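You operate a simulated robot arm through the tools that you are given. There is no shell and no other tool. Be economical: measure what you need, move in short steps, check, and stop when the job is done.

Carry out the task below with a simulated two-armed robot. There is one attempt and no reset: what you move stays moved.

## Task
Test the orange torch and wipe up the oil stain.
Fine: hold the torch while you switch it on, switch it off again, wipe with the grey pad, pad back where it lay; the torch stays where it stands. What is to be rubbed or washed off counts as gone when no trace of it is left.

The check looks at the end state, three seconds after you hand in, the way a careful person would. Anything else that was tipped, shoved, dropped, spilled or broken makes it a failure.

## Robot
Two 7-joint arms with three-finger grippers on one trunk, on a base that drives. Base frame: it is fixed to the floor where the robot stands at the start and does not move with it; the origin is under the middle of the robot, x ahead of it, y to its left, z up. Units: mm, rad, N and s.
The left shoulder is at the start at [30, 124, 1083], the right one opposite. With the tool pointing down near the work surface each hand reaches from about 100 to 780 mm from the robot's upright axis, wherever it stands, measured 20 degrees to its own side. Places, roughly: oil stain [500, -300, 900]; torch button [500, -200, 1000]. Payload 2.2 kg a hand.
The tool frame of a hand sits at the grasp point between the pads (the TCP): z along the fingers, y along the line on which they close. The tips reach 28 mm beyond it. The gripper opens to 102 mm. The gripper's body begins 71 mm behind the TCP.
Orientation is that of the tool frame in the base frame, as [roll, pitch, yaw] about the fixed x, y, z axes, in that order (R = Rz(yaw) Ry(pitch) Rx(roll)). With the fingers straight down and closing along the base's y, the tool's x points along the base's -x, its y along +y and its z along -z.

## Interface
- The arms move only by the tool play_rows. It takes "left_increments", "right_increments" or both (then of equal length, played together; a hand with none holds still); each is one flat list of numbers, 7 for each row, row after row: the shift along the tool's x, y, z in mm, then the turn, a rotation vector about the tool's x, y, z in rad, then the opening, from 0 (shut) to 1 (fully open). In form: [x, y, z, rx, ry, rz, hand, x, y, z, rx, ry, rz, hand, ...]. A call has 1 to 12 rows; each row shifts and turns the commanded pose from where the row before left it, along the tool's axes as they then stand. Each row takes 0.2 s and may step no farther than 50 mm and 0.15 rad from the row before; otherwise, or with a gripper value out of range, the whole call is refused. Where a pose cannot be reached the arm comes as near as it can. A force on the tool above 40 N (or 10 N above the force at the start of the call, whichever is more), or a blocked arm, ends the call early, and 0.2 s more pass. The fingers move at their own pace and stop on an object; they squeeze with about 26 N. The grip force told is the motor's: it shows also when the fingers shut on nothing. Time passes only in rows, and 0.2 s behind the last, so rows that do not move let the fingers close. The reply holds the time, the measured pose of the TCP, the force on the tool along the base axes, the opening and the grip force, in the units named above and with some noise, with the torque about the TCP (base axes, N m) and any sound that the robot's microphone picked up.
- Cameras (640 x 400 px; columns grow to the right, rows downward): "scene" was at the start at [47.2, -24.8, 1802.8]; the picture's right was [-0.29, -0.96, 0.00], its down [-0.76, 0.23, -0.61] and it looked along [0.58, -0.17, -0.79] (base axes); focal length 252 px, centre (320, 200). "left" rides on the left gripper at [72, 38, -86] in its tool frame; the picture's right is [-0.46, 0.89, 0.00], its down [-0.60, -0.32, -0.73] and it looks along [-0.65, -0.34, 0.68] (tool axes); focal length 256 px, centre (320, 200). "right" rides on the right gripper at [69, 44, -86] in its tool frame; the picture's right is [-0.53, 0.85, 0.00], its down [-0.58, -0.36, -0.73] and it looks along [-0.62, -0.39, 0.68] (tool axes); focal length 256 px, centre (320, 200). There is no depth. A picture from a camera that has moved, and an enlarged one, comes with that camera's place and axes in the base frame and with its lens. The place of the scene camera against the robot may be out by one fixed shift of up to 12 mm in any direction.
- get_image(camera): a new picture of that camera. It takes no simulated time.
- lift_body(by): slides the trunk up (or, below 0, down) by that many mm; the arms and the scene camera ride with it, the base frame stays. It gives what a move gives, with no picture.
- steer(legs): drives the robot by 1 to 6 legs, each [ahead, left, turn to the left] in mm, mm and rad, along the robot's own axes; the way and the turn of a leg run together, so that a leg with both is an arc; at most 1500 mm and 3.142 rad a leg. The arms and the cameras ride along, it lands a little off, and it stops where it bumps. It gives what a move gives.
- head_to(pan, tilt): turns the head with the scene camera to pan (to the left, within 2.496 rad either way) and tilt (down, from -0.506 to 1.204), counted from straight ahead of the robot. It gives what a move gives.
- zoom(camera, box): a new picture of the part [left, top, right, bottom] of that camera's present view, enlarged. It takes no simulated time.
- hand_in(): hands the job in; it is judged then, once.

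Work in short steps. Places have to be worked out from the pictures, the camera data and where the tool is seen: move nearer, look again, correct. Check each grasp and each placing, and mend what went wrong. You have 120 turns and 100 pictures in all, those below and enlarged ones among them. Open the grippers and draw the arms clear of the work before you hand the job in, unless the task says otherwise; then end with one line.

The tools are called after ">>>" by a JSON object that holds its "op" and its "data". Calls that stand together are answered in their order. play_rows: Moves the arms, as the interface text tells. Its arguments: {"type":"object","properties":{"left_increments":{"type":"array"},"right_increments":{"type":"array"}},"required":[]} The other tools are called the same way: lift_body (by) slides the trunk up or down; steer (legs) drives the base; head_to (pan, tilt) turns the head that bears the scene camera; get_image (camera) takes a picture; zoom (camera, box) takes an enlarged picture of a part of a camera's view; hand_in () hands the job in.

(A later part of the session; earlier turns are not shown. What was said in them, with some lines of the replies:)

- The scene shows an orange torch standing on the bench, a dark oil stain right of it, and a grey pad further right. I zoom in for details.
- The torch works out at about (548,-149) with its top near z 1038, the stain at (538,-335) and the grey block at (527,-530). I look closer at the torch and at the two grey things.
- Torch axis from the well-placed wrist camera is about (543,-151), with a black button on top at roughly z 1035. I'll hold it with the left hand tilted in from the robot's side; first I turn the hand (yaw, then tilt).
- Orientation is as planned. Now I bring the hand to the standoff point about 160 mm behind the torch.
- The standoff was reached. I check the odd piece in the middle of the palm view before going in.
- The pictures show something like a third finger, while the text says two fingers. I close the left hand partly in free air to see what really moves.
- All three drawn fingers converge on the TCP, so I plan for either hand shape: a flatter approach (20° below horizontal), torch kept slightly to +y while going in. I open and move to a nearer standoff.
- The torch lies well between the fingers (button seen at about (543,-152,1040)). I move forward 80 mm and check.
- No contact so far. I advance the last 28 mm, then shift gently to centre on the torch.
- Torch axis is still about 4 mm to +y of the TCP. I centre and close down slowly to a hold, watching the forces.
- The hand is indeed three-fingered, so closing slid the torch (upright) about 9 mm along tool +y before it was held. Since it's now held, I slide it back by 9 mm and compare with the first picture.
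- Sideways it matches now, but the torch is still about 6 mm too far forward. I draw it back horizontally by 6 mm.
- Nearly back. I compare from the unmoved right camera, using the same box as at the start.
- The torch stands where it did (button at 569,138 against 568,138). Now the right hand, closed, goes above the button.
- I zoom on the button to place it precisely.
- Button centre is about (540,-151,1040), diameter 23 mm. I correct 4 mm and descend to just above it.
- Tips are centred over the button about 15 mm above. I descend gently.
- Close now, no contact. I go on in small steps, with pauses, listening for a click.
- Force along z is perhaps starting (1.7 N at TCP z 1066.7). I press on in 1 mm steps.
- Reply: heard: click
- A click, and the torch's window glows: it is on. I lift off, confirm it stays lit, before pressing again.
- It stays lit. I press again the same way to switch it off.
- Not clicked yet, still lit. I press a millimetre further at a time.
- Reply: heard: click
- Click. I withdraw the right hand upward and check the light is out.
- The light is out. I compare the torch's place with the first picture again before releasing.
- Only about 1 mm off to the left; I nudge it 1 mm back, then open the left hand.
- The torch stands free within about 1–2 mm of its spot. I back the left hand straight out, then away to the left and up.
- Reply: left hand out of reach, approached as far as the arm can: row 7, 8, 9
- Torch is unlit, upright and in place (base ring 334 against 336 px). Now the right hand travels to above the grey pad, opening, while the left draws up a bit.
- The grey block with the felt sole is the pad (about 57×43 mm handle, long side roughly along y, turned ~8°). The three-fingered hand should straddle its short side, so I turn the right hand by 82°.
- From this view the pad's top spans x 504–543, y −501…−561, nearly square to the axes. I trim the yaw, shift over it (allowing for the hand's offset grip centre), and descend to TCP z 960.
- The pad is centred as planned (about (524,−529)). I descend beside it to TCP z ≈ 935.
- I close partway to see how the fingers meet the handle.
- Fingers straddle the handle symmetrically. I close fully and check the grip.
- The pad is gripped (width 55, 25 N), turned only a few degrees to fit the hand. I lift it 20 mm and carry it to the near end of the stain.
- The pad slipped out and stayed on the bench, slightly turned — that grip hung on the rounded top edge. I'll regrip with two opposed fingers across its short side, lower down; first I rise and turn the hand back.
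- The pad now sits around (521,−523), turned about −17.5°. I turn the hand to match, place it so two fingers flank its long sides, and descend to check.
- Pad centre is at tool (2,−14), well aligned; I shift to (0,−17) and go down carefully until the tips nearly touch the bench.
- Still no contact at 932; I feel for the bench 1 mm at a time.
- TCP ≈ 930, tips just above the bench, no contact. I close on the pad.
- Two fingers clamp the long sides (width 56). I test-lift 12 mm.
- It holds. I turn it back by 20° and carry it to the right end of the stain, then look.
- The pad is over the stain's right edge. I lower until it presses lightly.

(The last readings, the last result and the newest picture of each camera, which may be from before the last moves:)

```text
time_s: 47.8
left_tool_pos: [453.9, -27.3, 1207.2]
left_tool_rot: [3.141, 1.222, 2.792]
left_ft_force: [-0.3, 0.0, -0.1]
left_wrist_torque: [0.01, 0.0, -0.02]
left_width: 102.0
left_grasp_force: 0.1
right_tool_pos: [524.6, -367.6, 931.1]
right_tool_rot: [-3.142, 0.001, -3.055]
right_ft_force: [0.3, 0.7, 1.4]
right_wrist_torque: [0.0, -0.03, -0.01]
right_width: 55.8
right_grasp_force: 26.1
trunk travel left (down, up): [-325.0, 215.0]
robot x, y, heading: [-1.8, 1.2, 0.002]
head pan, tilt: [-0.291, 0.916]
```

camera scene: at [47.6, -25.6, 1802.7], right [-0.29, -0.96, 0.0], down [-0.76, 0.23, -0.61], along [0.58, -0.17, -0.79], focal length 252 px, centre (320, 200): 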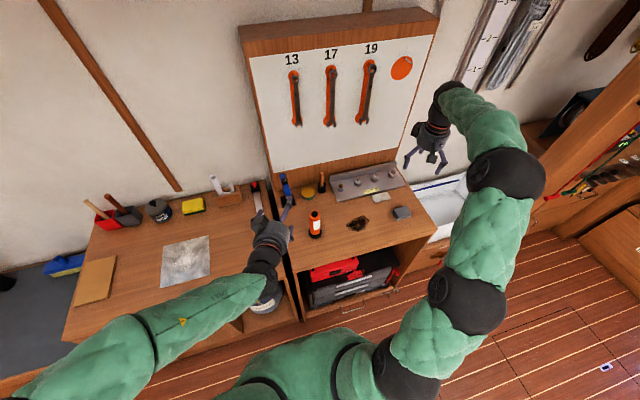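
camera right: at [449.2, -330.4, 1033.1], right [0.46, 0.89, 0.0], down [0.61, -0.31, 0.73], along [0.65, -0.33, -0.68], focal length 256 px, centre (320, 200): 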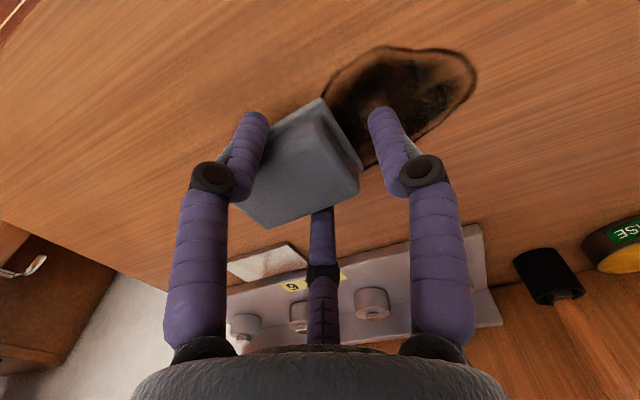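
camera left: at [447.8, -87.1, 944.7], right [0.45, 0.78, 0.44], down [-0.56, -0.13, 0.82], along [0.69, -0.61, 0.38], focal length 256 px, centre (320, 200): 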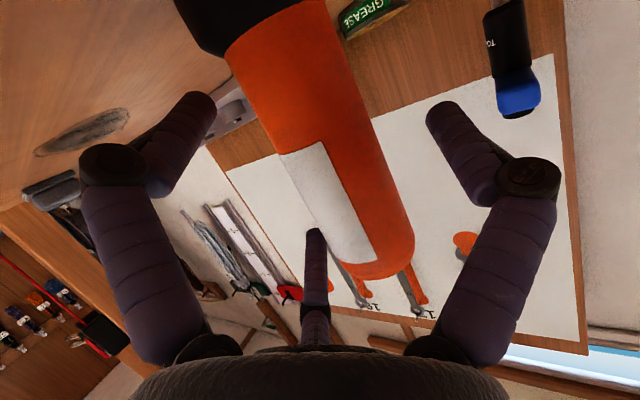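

Contact is just starting (1.4 N). I press 1 mm more and make one stroke left and back.

>>> {"op": "play_rows", "data": {"right_increments": [0, 0, 1, 0, 0, 0, 0, 0, 20, 0, 0, 0, 0, 0, 0, 20, 0, 0, 0, 0, 0, 0, 20, 0, 0, 0, 0, 0, 0, 20, 0, 0, 0, 0, 0, 0, -20, 0, 0, 0, 0, 0, 0, -20, 0, 0, 0, 0, 0, 0, -20, 0, 0, 0, 0, 0, 0, -20, 0, 0, 0, 0, 0]}}

>>> {"op": "zoom", "data": {"camera": "scene", "box": [304, 170, 416, 240]}}

```text
time_s: 49.8
left_tool_pos: [452.3, -26.5, 1208.4]
left_tool_rot: [-3.141, 1.225, 2.794]
left_ft_force: [-0.4, 0.4, 1.3]
left_wrist_torque: [0.0, -0.03, 0.03]
left_width: 102.0
left_grasp_force: 0.1
right_tool_pos: [524.2, -367.5, 927.7]
right_tool_rot: [-3.139, 0.001, -3.053]
right_ft_force: [1.1, 6.6, 22.3]
right_wrist_torque: [-0.21, -0.05, 0.03]
right_width: 56.3
right_grasp_force: 26.3
trunk travel left (down, up): [-325.0, 215.0]
robot x, y, heading: [-1.1, 2.6, 0.004]
head pan, tilt: [-0.291, 0.916]
```

```text
5.71 times, centred on (360, 205) of scene
camera zoom: at [45.2, -22.6, 1802.9], right [-0.29, -0.96, 0.0], down [-0.76, 0.23, -0.61], along [0.58, -0.18, -0.79], focal length 1441 px, centre (91, 171)
```

zoom: 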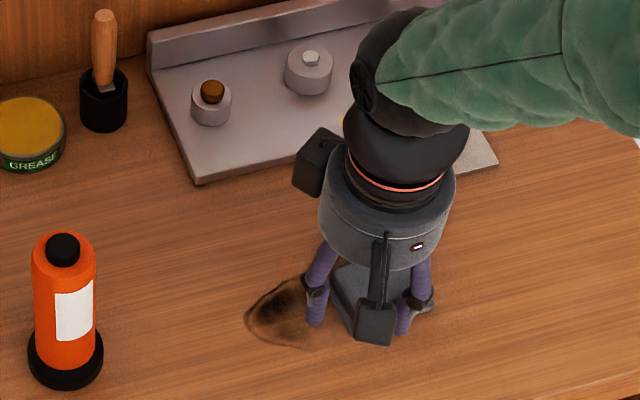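

It works: the wiped part is fading. I ease the pressure a little and wipe over the full length, stepping forward between strokes.

>>> {"op": "play_rows", "data": {"right_increments": [0, 0, -0.6, 0, 0, 0, 0, -2, 23, 0, 0, 0, 0, 0, -2, 23, 0, 0, 0, 0, 0, -2, 23, 0, 0, 0, 0, 0, -2, 23, 0, 0, 0, 0, 0, -14, -1, 0, 0, 0, 0, 0, 2, -23, 0, 0, 0, 0, 0, 2, -23, 0, 0, 0, 0, 0, 2, -23, 0, 0, 0, 0, 0, 2, -23, 0, 0, 0, 0, 0, -14, -1, 0, 0, 0, 0, 0]}}

>>> {"op": "play_rows", "data": {"right_increments": [-2, 23, 0, 0, 0, 0, 0, -2, 23, 0, 0, 0, 0, 0, -2, 23, 0, 0, 0, 0, 0, -2, 23, 0, 0, 0, 0, 0, 20, 1, 0, 0, 0, 0, 0, 20, 1, 0, 0, 0, 0, 0, 2, -23, 0, 0, 0, 0, 0, 2, -23, 0, 0, 0, 0, 0, 2, -23, 0, 0, 0, 0, 0, 2, -23, 0, 0, 0, 0, 0]}}

>>> {"op": "zoom", "data": {"camera": "scene", "box": [304, 170, 416, 240]}}

```text
time_s: 52.2
left_tool_pos: [454.9, -26.7, 1207.4]
left_tool_rot: [-3.141, 1.221, 2.793]
left_ft_force: [-0.5, -0.1, 0.2]
left_wrist_torque: [-0.01, 0.0, 0.02]
left_width: 101.9
left_grasp_force: 0.1
right_tool_pos: [553.0, -365.6, 929.8]
right_tool_rot: [3.141, -0.001, -3.053]
right_ft_force: [-0.2, 0.6, -0.8]
right_wrist_torque: [-0.03, 0.01, 0.0]
right_width: 55.9
right_grasp_force: 26.0
trunk travel left (down, up): [-325.0, 215.0]
robot x, y, heading: [0.7, 3.8, -0.001]
head pan, tilt: [-0.291, 0.916]
```

```text
time_s: 54.4
left_tool_pos: [454.4, -28.7, 1207.7]
left_tool_rot: [-3.141, 1.222, 2.791]
left_ft_force: [0.7, -0.2, 0.2]
left_wrist_torque: [0.03, 0.0, 0.01]
left_width: 102.0
left_grasp_force: 0.0
right_tool_pos: [513.5, -368.4, 930.4]
right_tool_rot: [3.139, 0.0, -3.053]
right_ft_force: [0.5, -1.0, -0.1]
right_wrist_torque: [0.04, 0.0, 0.03]
right_width: 55.7
right_grasp_force: 25.6
trunk travel left (down, up): [-325.0, 215.0]
robot x, y, heading: [-4.4, -1.2, 0.001]
head pan, tilt: [-0.291, 0.916]
```

```text
5.71 times, centred on (360, 205) of scene
camera zoom: at [47.3, -25.3, 1802.8], right [-0.29, -0.96, 0.0], down [-0.76, 0.23, -0.61], along [0.58, -0.17, -0.79], focal length 1441 px, centre (91, 171)
```

zoom: 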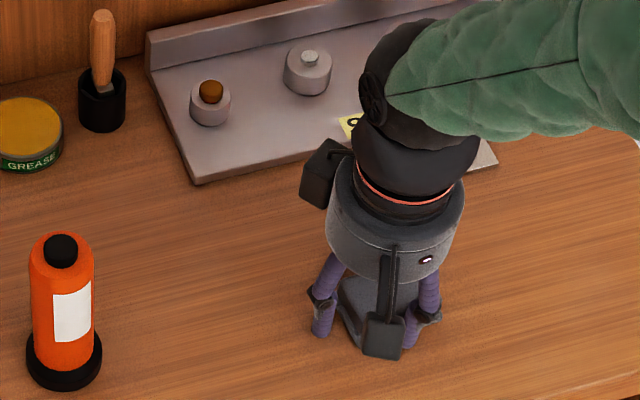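

The visible part is clean. I lift and look at the area under the hand.

>>> {"op": "play_rows", "data": {"right_increments": [0, 0, -10, 0, 0, 0, 0, 0, 0, -25, 0, 0, 0, 0, 0, -40, -5, 0, 0, 0, 0, 0, -40, -5, 0, 0, 0, 0]}}

>>> {"op": "zoom", "data": {"camera": "scene", "box": [320, 185, 400, 235]}}

>>> {"op": "get_image", "data": {"camera": "right"}}

```text
time_s: 55.4
left_tool_pos: [454.2, -29.1, 1208.3]
left_tool_rot: [3.141, 1.221, 2.792]
left_ft_force: [-0.4, 0.3, 0.1]
left_wrist_torque: [0.0, -0.02, 0.0]
left_width: 102.0
left_grasp_force: 0.1
right_tool_pos: [522.5, -448.8, 977.4]
right_tool_rot: [-3.141, 0.0, -3.053]
right_ft_force: [-0.1, -0.1, -0.5]
right_wrist_torque: [0.01, 0.04, 0.0]
right_width: 56.0
right_grasp_force: 26.1
trunk travel left (down, up): [-325.0, 215.0]
robot x, y, heading: [2.6, 0.5, -0.002]
head pan, tilt: [-0.291, 0.916]
```

```text
8.00 times, centred on (360, 210) of scene
camera zoom: at [47.0, -25.2, 1802.8], right [-0.29, -0.96, 0.0], down [-0.76, 0.23, -0.61], along [0.58, -0.17, -0.79], focal length 2017 px, centre (0, 120)
```

zoom: 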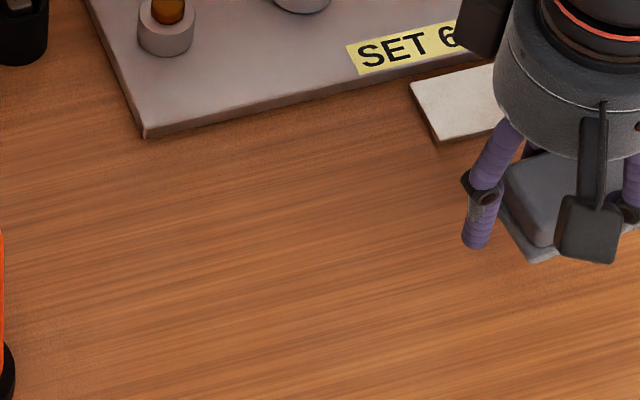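

```text
25 pictures are left
camera right: at [448.9, -412.2, 1063.7], right [0.46, 0.89, 0.0], down [0.61, -0.31, 0.73], along [0.65, -0.33, -0.68], focal length 256 px, centre (320, 200)
```

right: 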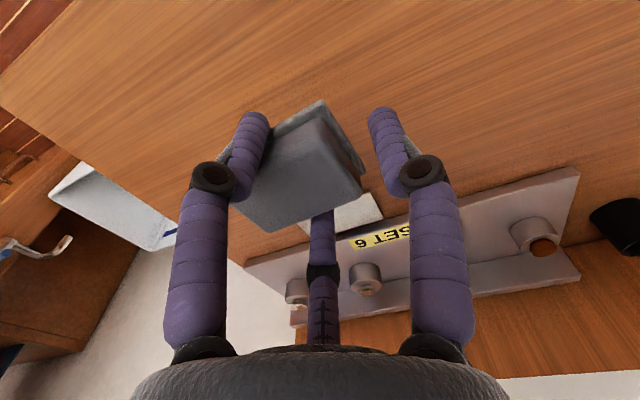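

>>> {"op": "zoom", "data": {"camera": "scene", "box": [338, 208, 378, 236]}}

>>> {"op": "zoom", "data": {"camera": "right", "box": [260, 0, 500, 140]}}

```text
14.29 times, centred on (358, 222) of scene
camera zoom: at [47.0, -25.2, 1802.8], right [-0.29, -0.96, 0.0], down [-0.76, 0.23, -0.61], along [0.58, -0.17, -0.79], focal length 3603 px, centre (-223, -114)
```

zoom: 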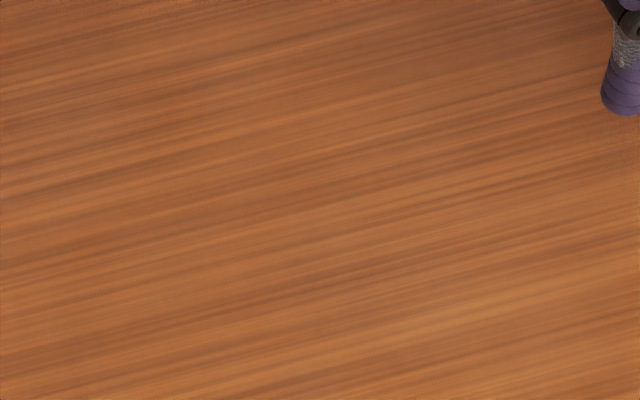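

```text
2.67 times, centred on (380, 70) of right
camera zoom: at [448.9, -412.2, 1063.7], right [0.46, 0.89, 0.0], down [0.61, -0.31, 0.73], along [0.65, -0.33, -0.68], focal length 683 px, centre (160, 547)
```

zoom: 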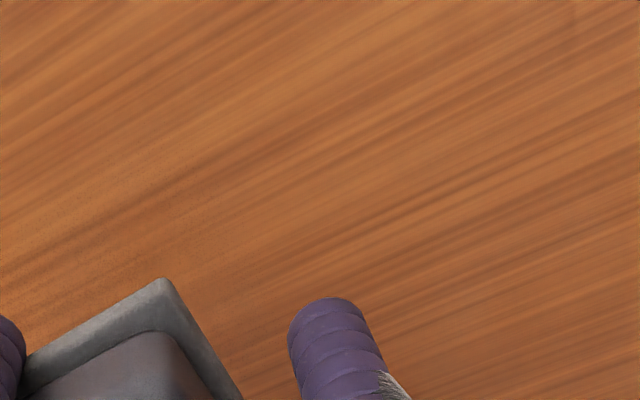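

The bench is clean with no trace left. I carry the pad back over its place and lower to 10 mm above, then compare.

>>> {"op": "play_rows", "data": {"right_increments": [2.6, -29.7, 0, 0, 0, 0, 0, 2.6, -29.6, 0, 0, 0, 0, 0, 0, 0, 25, 0, 0, 0, 0, 0, 0, 12, 0, 0, 0, 0, 0, 0, 6, 0, 0, 0, 0, 0, 0, 0, 0, 0, 0, 0]}}

>>> {"op": "zoom", "data": {"camera": "scene", "box": [352, 180, 432, 230]}}

```text
time_s: 56.8
left_tool_pos: [453.1, -28.0, 1208.9]
left_tool_rot: [-3.141, 1.222, 2.791]
left_ft_force: [-0.8, 0.2, 0.6]
left_wrist_torque: [0.0, -0.03, 0.01]
left_width: 101.9
left_grasp_force: 0.0
right_tool_pos: [519.9, -507.1, 934.2]
right_tool_rot: [-3.141, 0.0, -3.055]
right_ft_force: [0.9, 0.2, 0.0]
right_wrist_torque: [0.02, 0.0, -0.04]
right_width: 55.6
right_grasp_force: 26.1
trunk travel left (down, up): [-325.0, 215.0]
robot x, y, heading: [-1.2, 4.1, 0.002]
head pan, tilt: [-0.291, 0.916]
```

```text
8.00 times, centred on (392, 205) of scene
camera zoom: at [47.2, -24.9, 1802.8], right [-0.29, -0.96, 0.0], down [-0.76, 0.23, -0.61], along [0.58, -0.17, -0.79], focal length 2017 px, centre (-256, 160)
```

zoom: 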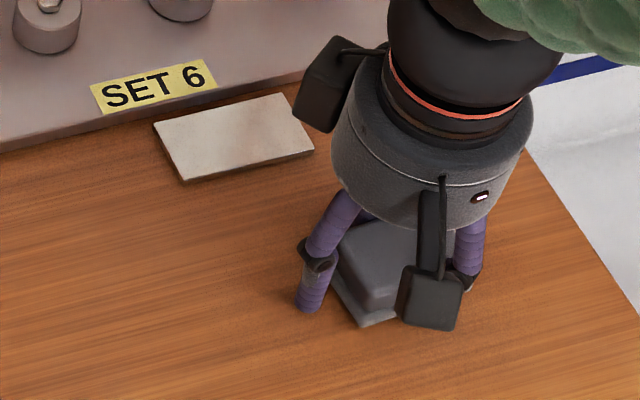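

The front-left corner sits right on its original pixel with a few mm left to drop; I shift 2.5 mm forward to allow for that and lower gently.

>>> {"op": "play_rows", "data": {"right_increments": [-2.5, 0, 2, 0, 0, 0, 0, 0, 0, 1, 0, 0, 0, 0, 0, 0, 1, 0, 0, 0, 0, 0, 0, 0, 0, 0, 0, 0]}}

>>> {"op": "zoom", "data": {"camera": "scene", "box": [352, 180, 432, 230]}}

```text
time_s: 57.8
left_tool_pos: [453.6, -27.6, 1208.8]
left_tool_rot: [3.141, 1.221, 2.79]
left_ft_force: [-0.3, -0.3, 0.7]
left_wrist_torque: [0.02, 0.0, -0.01]
left_width: 102.0
left_grasp_force: 0.2
right_tool_pos: [522.1, -507.7, 927.5]
right_tool_rot: [3.141, 0.001, -3.053]
right_ft_force: [-0.1, 1.0, -1.3]
right_wrist_torque: [-0.01, -0.02, 0.01]
right_width: 55.8
right_grasp_force: 25.9
trunk travel left (down, up): [-325.0, 215.0]
robot x, y, heading: [0.2, -2.8, -0.005]
head pan, tilt: [-0.291, 0.916]
```

```text
8.00 times, centred on (392, 205) of scene
camera zoom: at [47.3, -24.9, 1802.8], right [-0.29, -0.96, 0.0], down [-0.76, 0.23, -0.61], along [0.58, -0.17, -0.79], focal length 2017 px, centre (-256, 160)
```

zoom: 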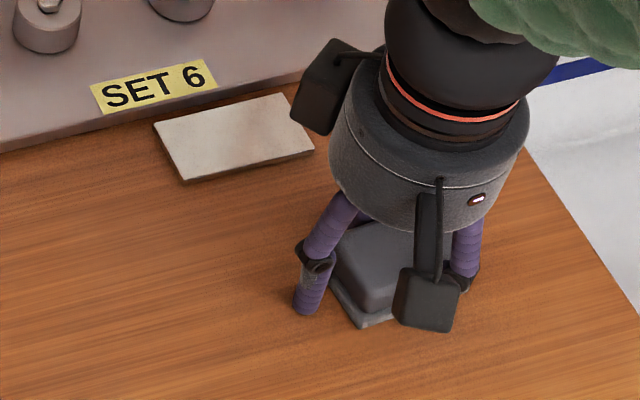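

Corner at (361,327), matching the original (362,327). I feel for the bench once more.

>>> {"op": "play_rows", "data": {"right_increments": [0, 0, 1, 0, 0, 0, 0, 0, 0, 0, 0, 0, 0, 0]}}

>>> {"op": "play_rows", "data": {"right_increments": [0, 0, 0.7, 0, 0, 0, 0, 0, 0, 0, 0, 0, 0, 0]}}

```text
time_s: 58.4
left_tool_pos: [454.1, -27.9, 1208.7]
left_tool_rot: [3.14, 1.221, 2.793]
left_ft_force: [-0.3, 0.0, 0.7]
left_wrist_torque: [-0.02, 0.02, 0.01]
left_width: 101.9
left_grasp_force: 0.0
right_tool_pos: [520.2, -507.9, 928.8]
right_tool_rot: [3.14, 0.0, -3.055]
right_ft_force: [2.0, -0.5, 2.0]
right_wrist_torque: [-0.03, 0.01, -0.01]
right_width: 55.8
right_grasp_force: 26.2
trunk travel left (down, up): [-325.0, 215.0]
robot x, y, heading: [-1.0, 1.1, 0.0]
head pan, tilt: [-0.291, 0.916]
```

```text
time_s: 59.0
left_tool_pos: [453.3, -27.7, 1207.3]
left_tool_rot: [-3.14, 1.222, 2.792]
left_ft_force: [0.0, 0.8, 0.4]
left_wrist_torque: [-0.03, -0.03, -0.01]
left_width: 102.3
left_grasp_force: 0.1
right_tool_pos: [520.3, -508.1, 928.2]
right_tool_rot: [-3.139, 0.003, -3.052]
right_ft_force: [3.3, 1.0, 8.4]
right_wrist_torque: [0.02, 0.01, 0.01]
right_width: 55.8
right_grasp_force: 25.6
trunk travel left (down, up): [-325.0, 215.0]
robot x, y, heading: [2.3, 1.5, -0.001]
head pan, tilt: [-0.291, 0.916]
```

The pad rests on the bench (8 N). I open gradually and rise straight up, then check.

>>> {"op": "play_rows", "data": {"right_increments": [0, 0, -0.7, 0, 0, 0, 0.56, 0, 0, 0, 0, 0, 0, 0.64, 0, 0, 0, 0, 0, 0, 0.8, 0, 0, 0, 0, 0, 0, 1, 0, 0, 0, 0, 0, 0, 1, 0, 0, -15, 0, 0, 0, 1, 0, 0, -40, 0, 0, 0, 1, 0, 0, -45, 0, 0, 0, 1, 0, 0, -45, 0, 0, 0, 1, 0, 0, -45, 0, 0, 0, 1]}}

>>> {"op": "zoom", "data": {"camera": "scene", "box": [352, 180, 432, 230]}}

```text
time_s: 61.2
left_tool_pos: [453.7, -28.1, 1209.8]
left_tool_rot: [3.14, 1.221, 2.793]
left_ft_force: [0.3, -0.5, 0.2]
left_wrist_torque: [0.01, 0.0, 0.0]
left_width: 102.1
left_grasp_force: 0.0
right_tool_pos: [517.7, -509.0, 1116.5]
right_tool_rot: [-3.141, 0.0, -3.052]
right_ft_force: [0.0, 0.9, -0.3]
right_wrist_torque: [0.0, 0.0, -0.03]
right_width: 101.8
right_grasp_force: 0.0
trunk travel left (down, up): [-325.0, 215.0]
robot x, y, heading: [4.6, 2.6, -0.005]
head pan, tilt: [-0.291, 0.916]
```

```text
8.00 times, centred on (392, 205) of scene
camera zoom: at [46.1, -24.1, 1802.8], right [-0.29, -0.96, 0.0], down [-0.76, 0.23, -0.61], along [0.58, -0.17, -0.79], focal length 2017 px, centre (-256, 160)
```

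zoom: 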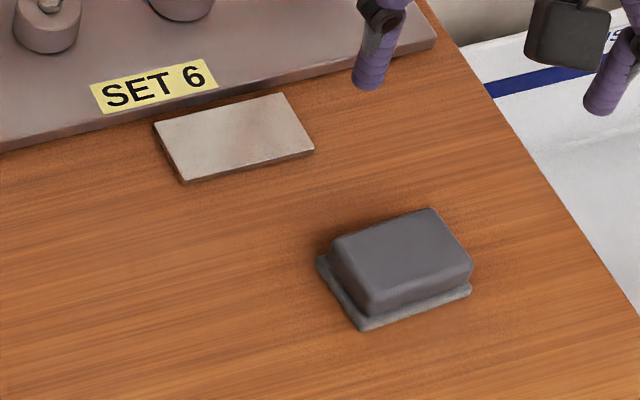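

The pad lies within a millimetre or two of its original outline. I draw the right arm up and back, and the left one back too, then take a last look.

>>> {"op": "play_rows", "data": {"right_increments": [0, 0, -45, 0, 0, 0, 1, 0, 0, -45, 0, 0, 0, 1, 0, 0, -45, 0, 0, 0, 1, 0, 0, -45, 0, 0, 0, 1, 40, 10, 0, 0, 0, 0, 1, 40, 10, 0, 0, 0, 0, 1, 40, 10, 0, 0, 0, 0, 1, 40, 10, 0, 0, 0, 0, 1], "left_increments": [-30, 0, -11, 0, 0, 0, 1, -30, 0, -11, 0, 0, 0, 1, -30, 0, -11, 0, 0, 0, 1, 0, 0, 0, 0, 0, 0, 1, 0, 0, 0, 0, 0, 0, 1, 0, 0, 0, 0, 0, 0, 1, 0, 0, 0, 0, 0, 0, 1, 0, 0, 0, 0, 0, 0, 1]}}

>>> {"op": "get_image", "data": {"camera": "scene"}}

>>> {"op": "zoom", "data": {"camera": "scene", "box": [270, 150, 450, 262]}}

```text
time_s: 63.0
left_tool_pos: [451.3, -29.5, 1301.1]
left_tool_rot: [-3.142, 1.223, 2.792]
left_ft_force: [-0.7, -0.2, 0.5]
left_wrist_torque: [-0.01, 0.01, 0.01]
left_width: 102.3
left_grasp_force: 0.0
right_tool_pos: [355.0, -480.7, 1294.1]
right_tool_rot: [-3.141, 0.0, -3.053]
right_ft_force: [-0.6, 0.4, -0.7]
right_wrist_torque: [-0.02, -0.05, -0.02]
right_width: 101.8
right_grasp_force: 0.0
trunk travel left (down, up): [-325.0, 215.0]
robot x, y, heading: [2.2, -0.2, 0.004]
head pan, tilt: [-0.291, 0.916]
```

```text
19 pictures are left
camera scene: at [44.6, -23.7, 1802.8], right [-0.29, -0.96, 0.0], down [-0.76, 0.23, -0.61], along [0.58, -0.17, -0.79], focal length 252 px, centre (320, 200)
```

scene: 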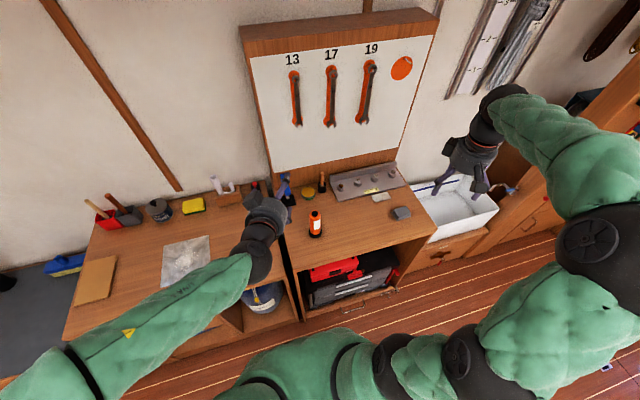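

```text
3.56 times, centred on (360, 206) of scene
camera zoom: at [44.6, -23.7, 1802.8], right [-0.29, -0.96, 0.0], down [-0.76, 0.23, -0.61], along [0.58, -0.17, -0.79], focal length 897 px, centre (178, 179)
```

zoom: 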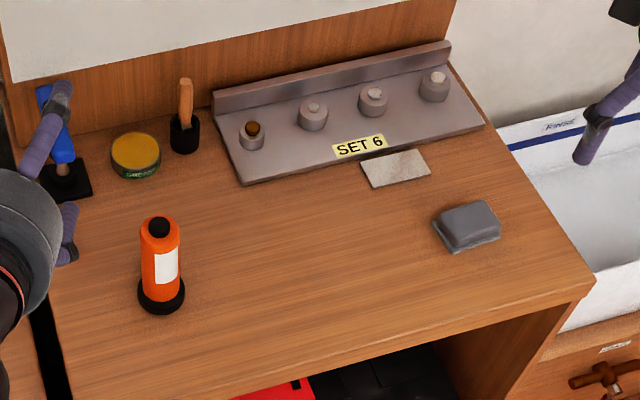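

The torch stands unlit in its place, the stain is gone, the pad is back, and both hands are open and clear. I hand in.

>>> {"op": "hand_in", "data": {}}

```text
The job is handed in.
```

I tested the torch, wiped up the oil stain and put the pad back, then handed the job in; the verdict isn't known yet. The torch clicked on and lit, then clicked off while held. It ended 1–2 mm from its spot, slightly turned, after the grip slid it about 9 mm and I moved it back. No trace of oil shows in the close-up pictures. The pad slipped on the first grip and is back within 1–2 mm.
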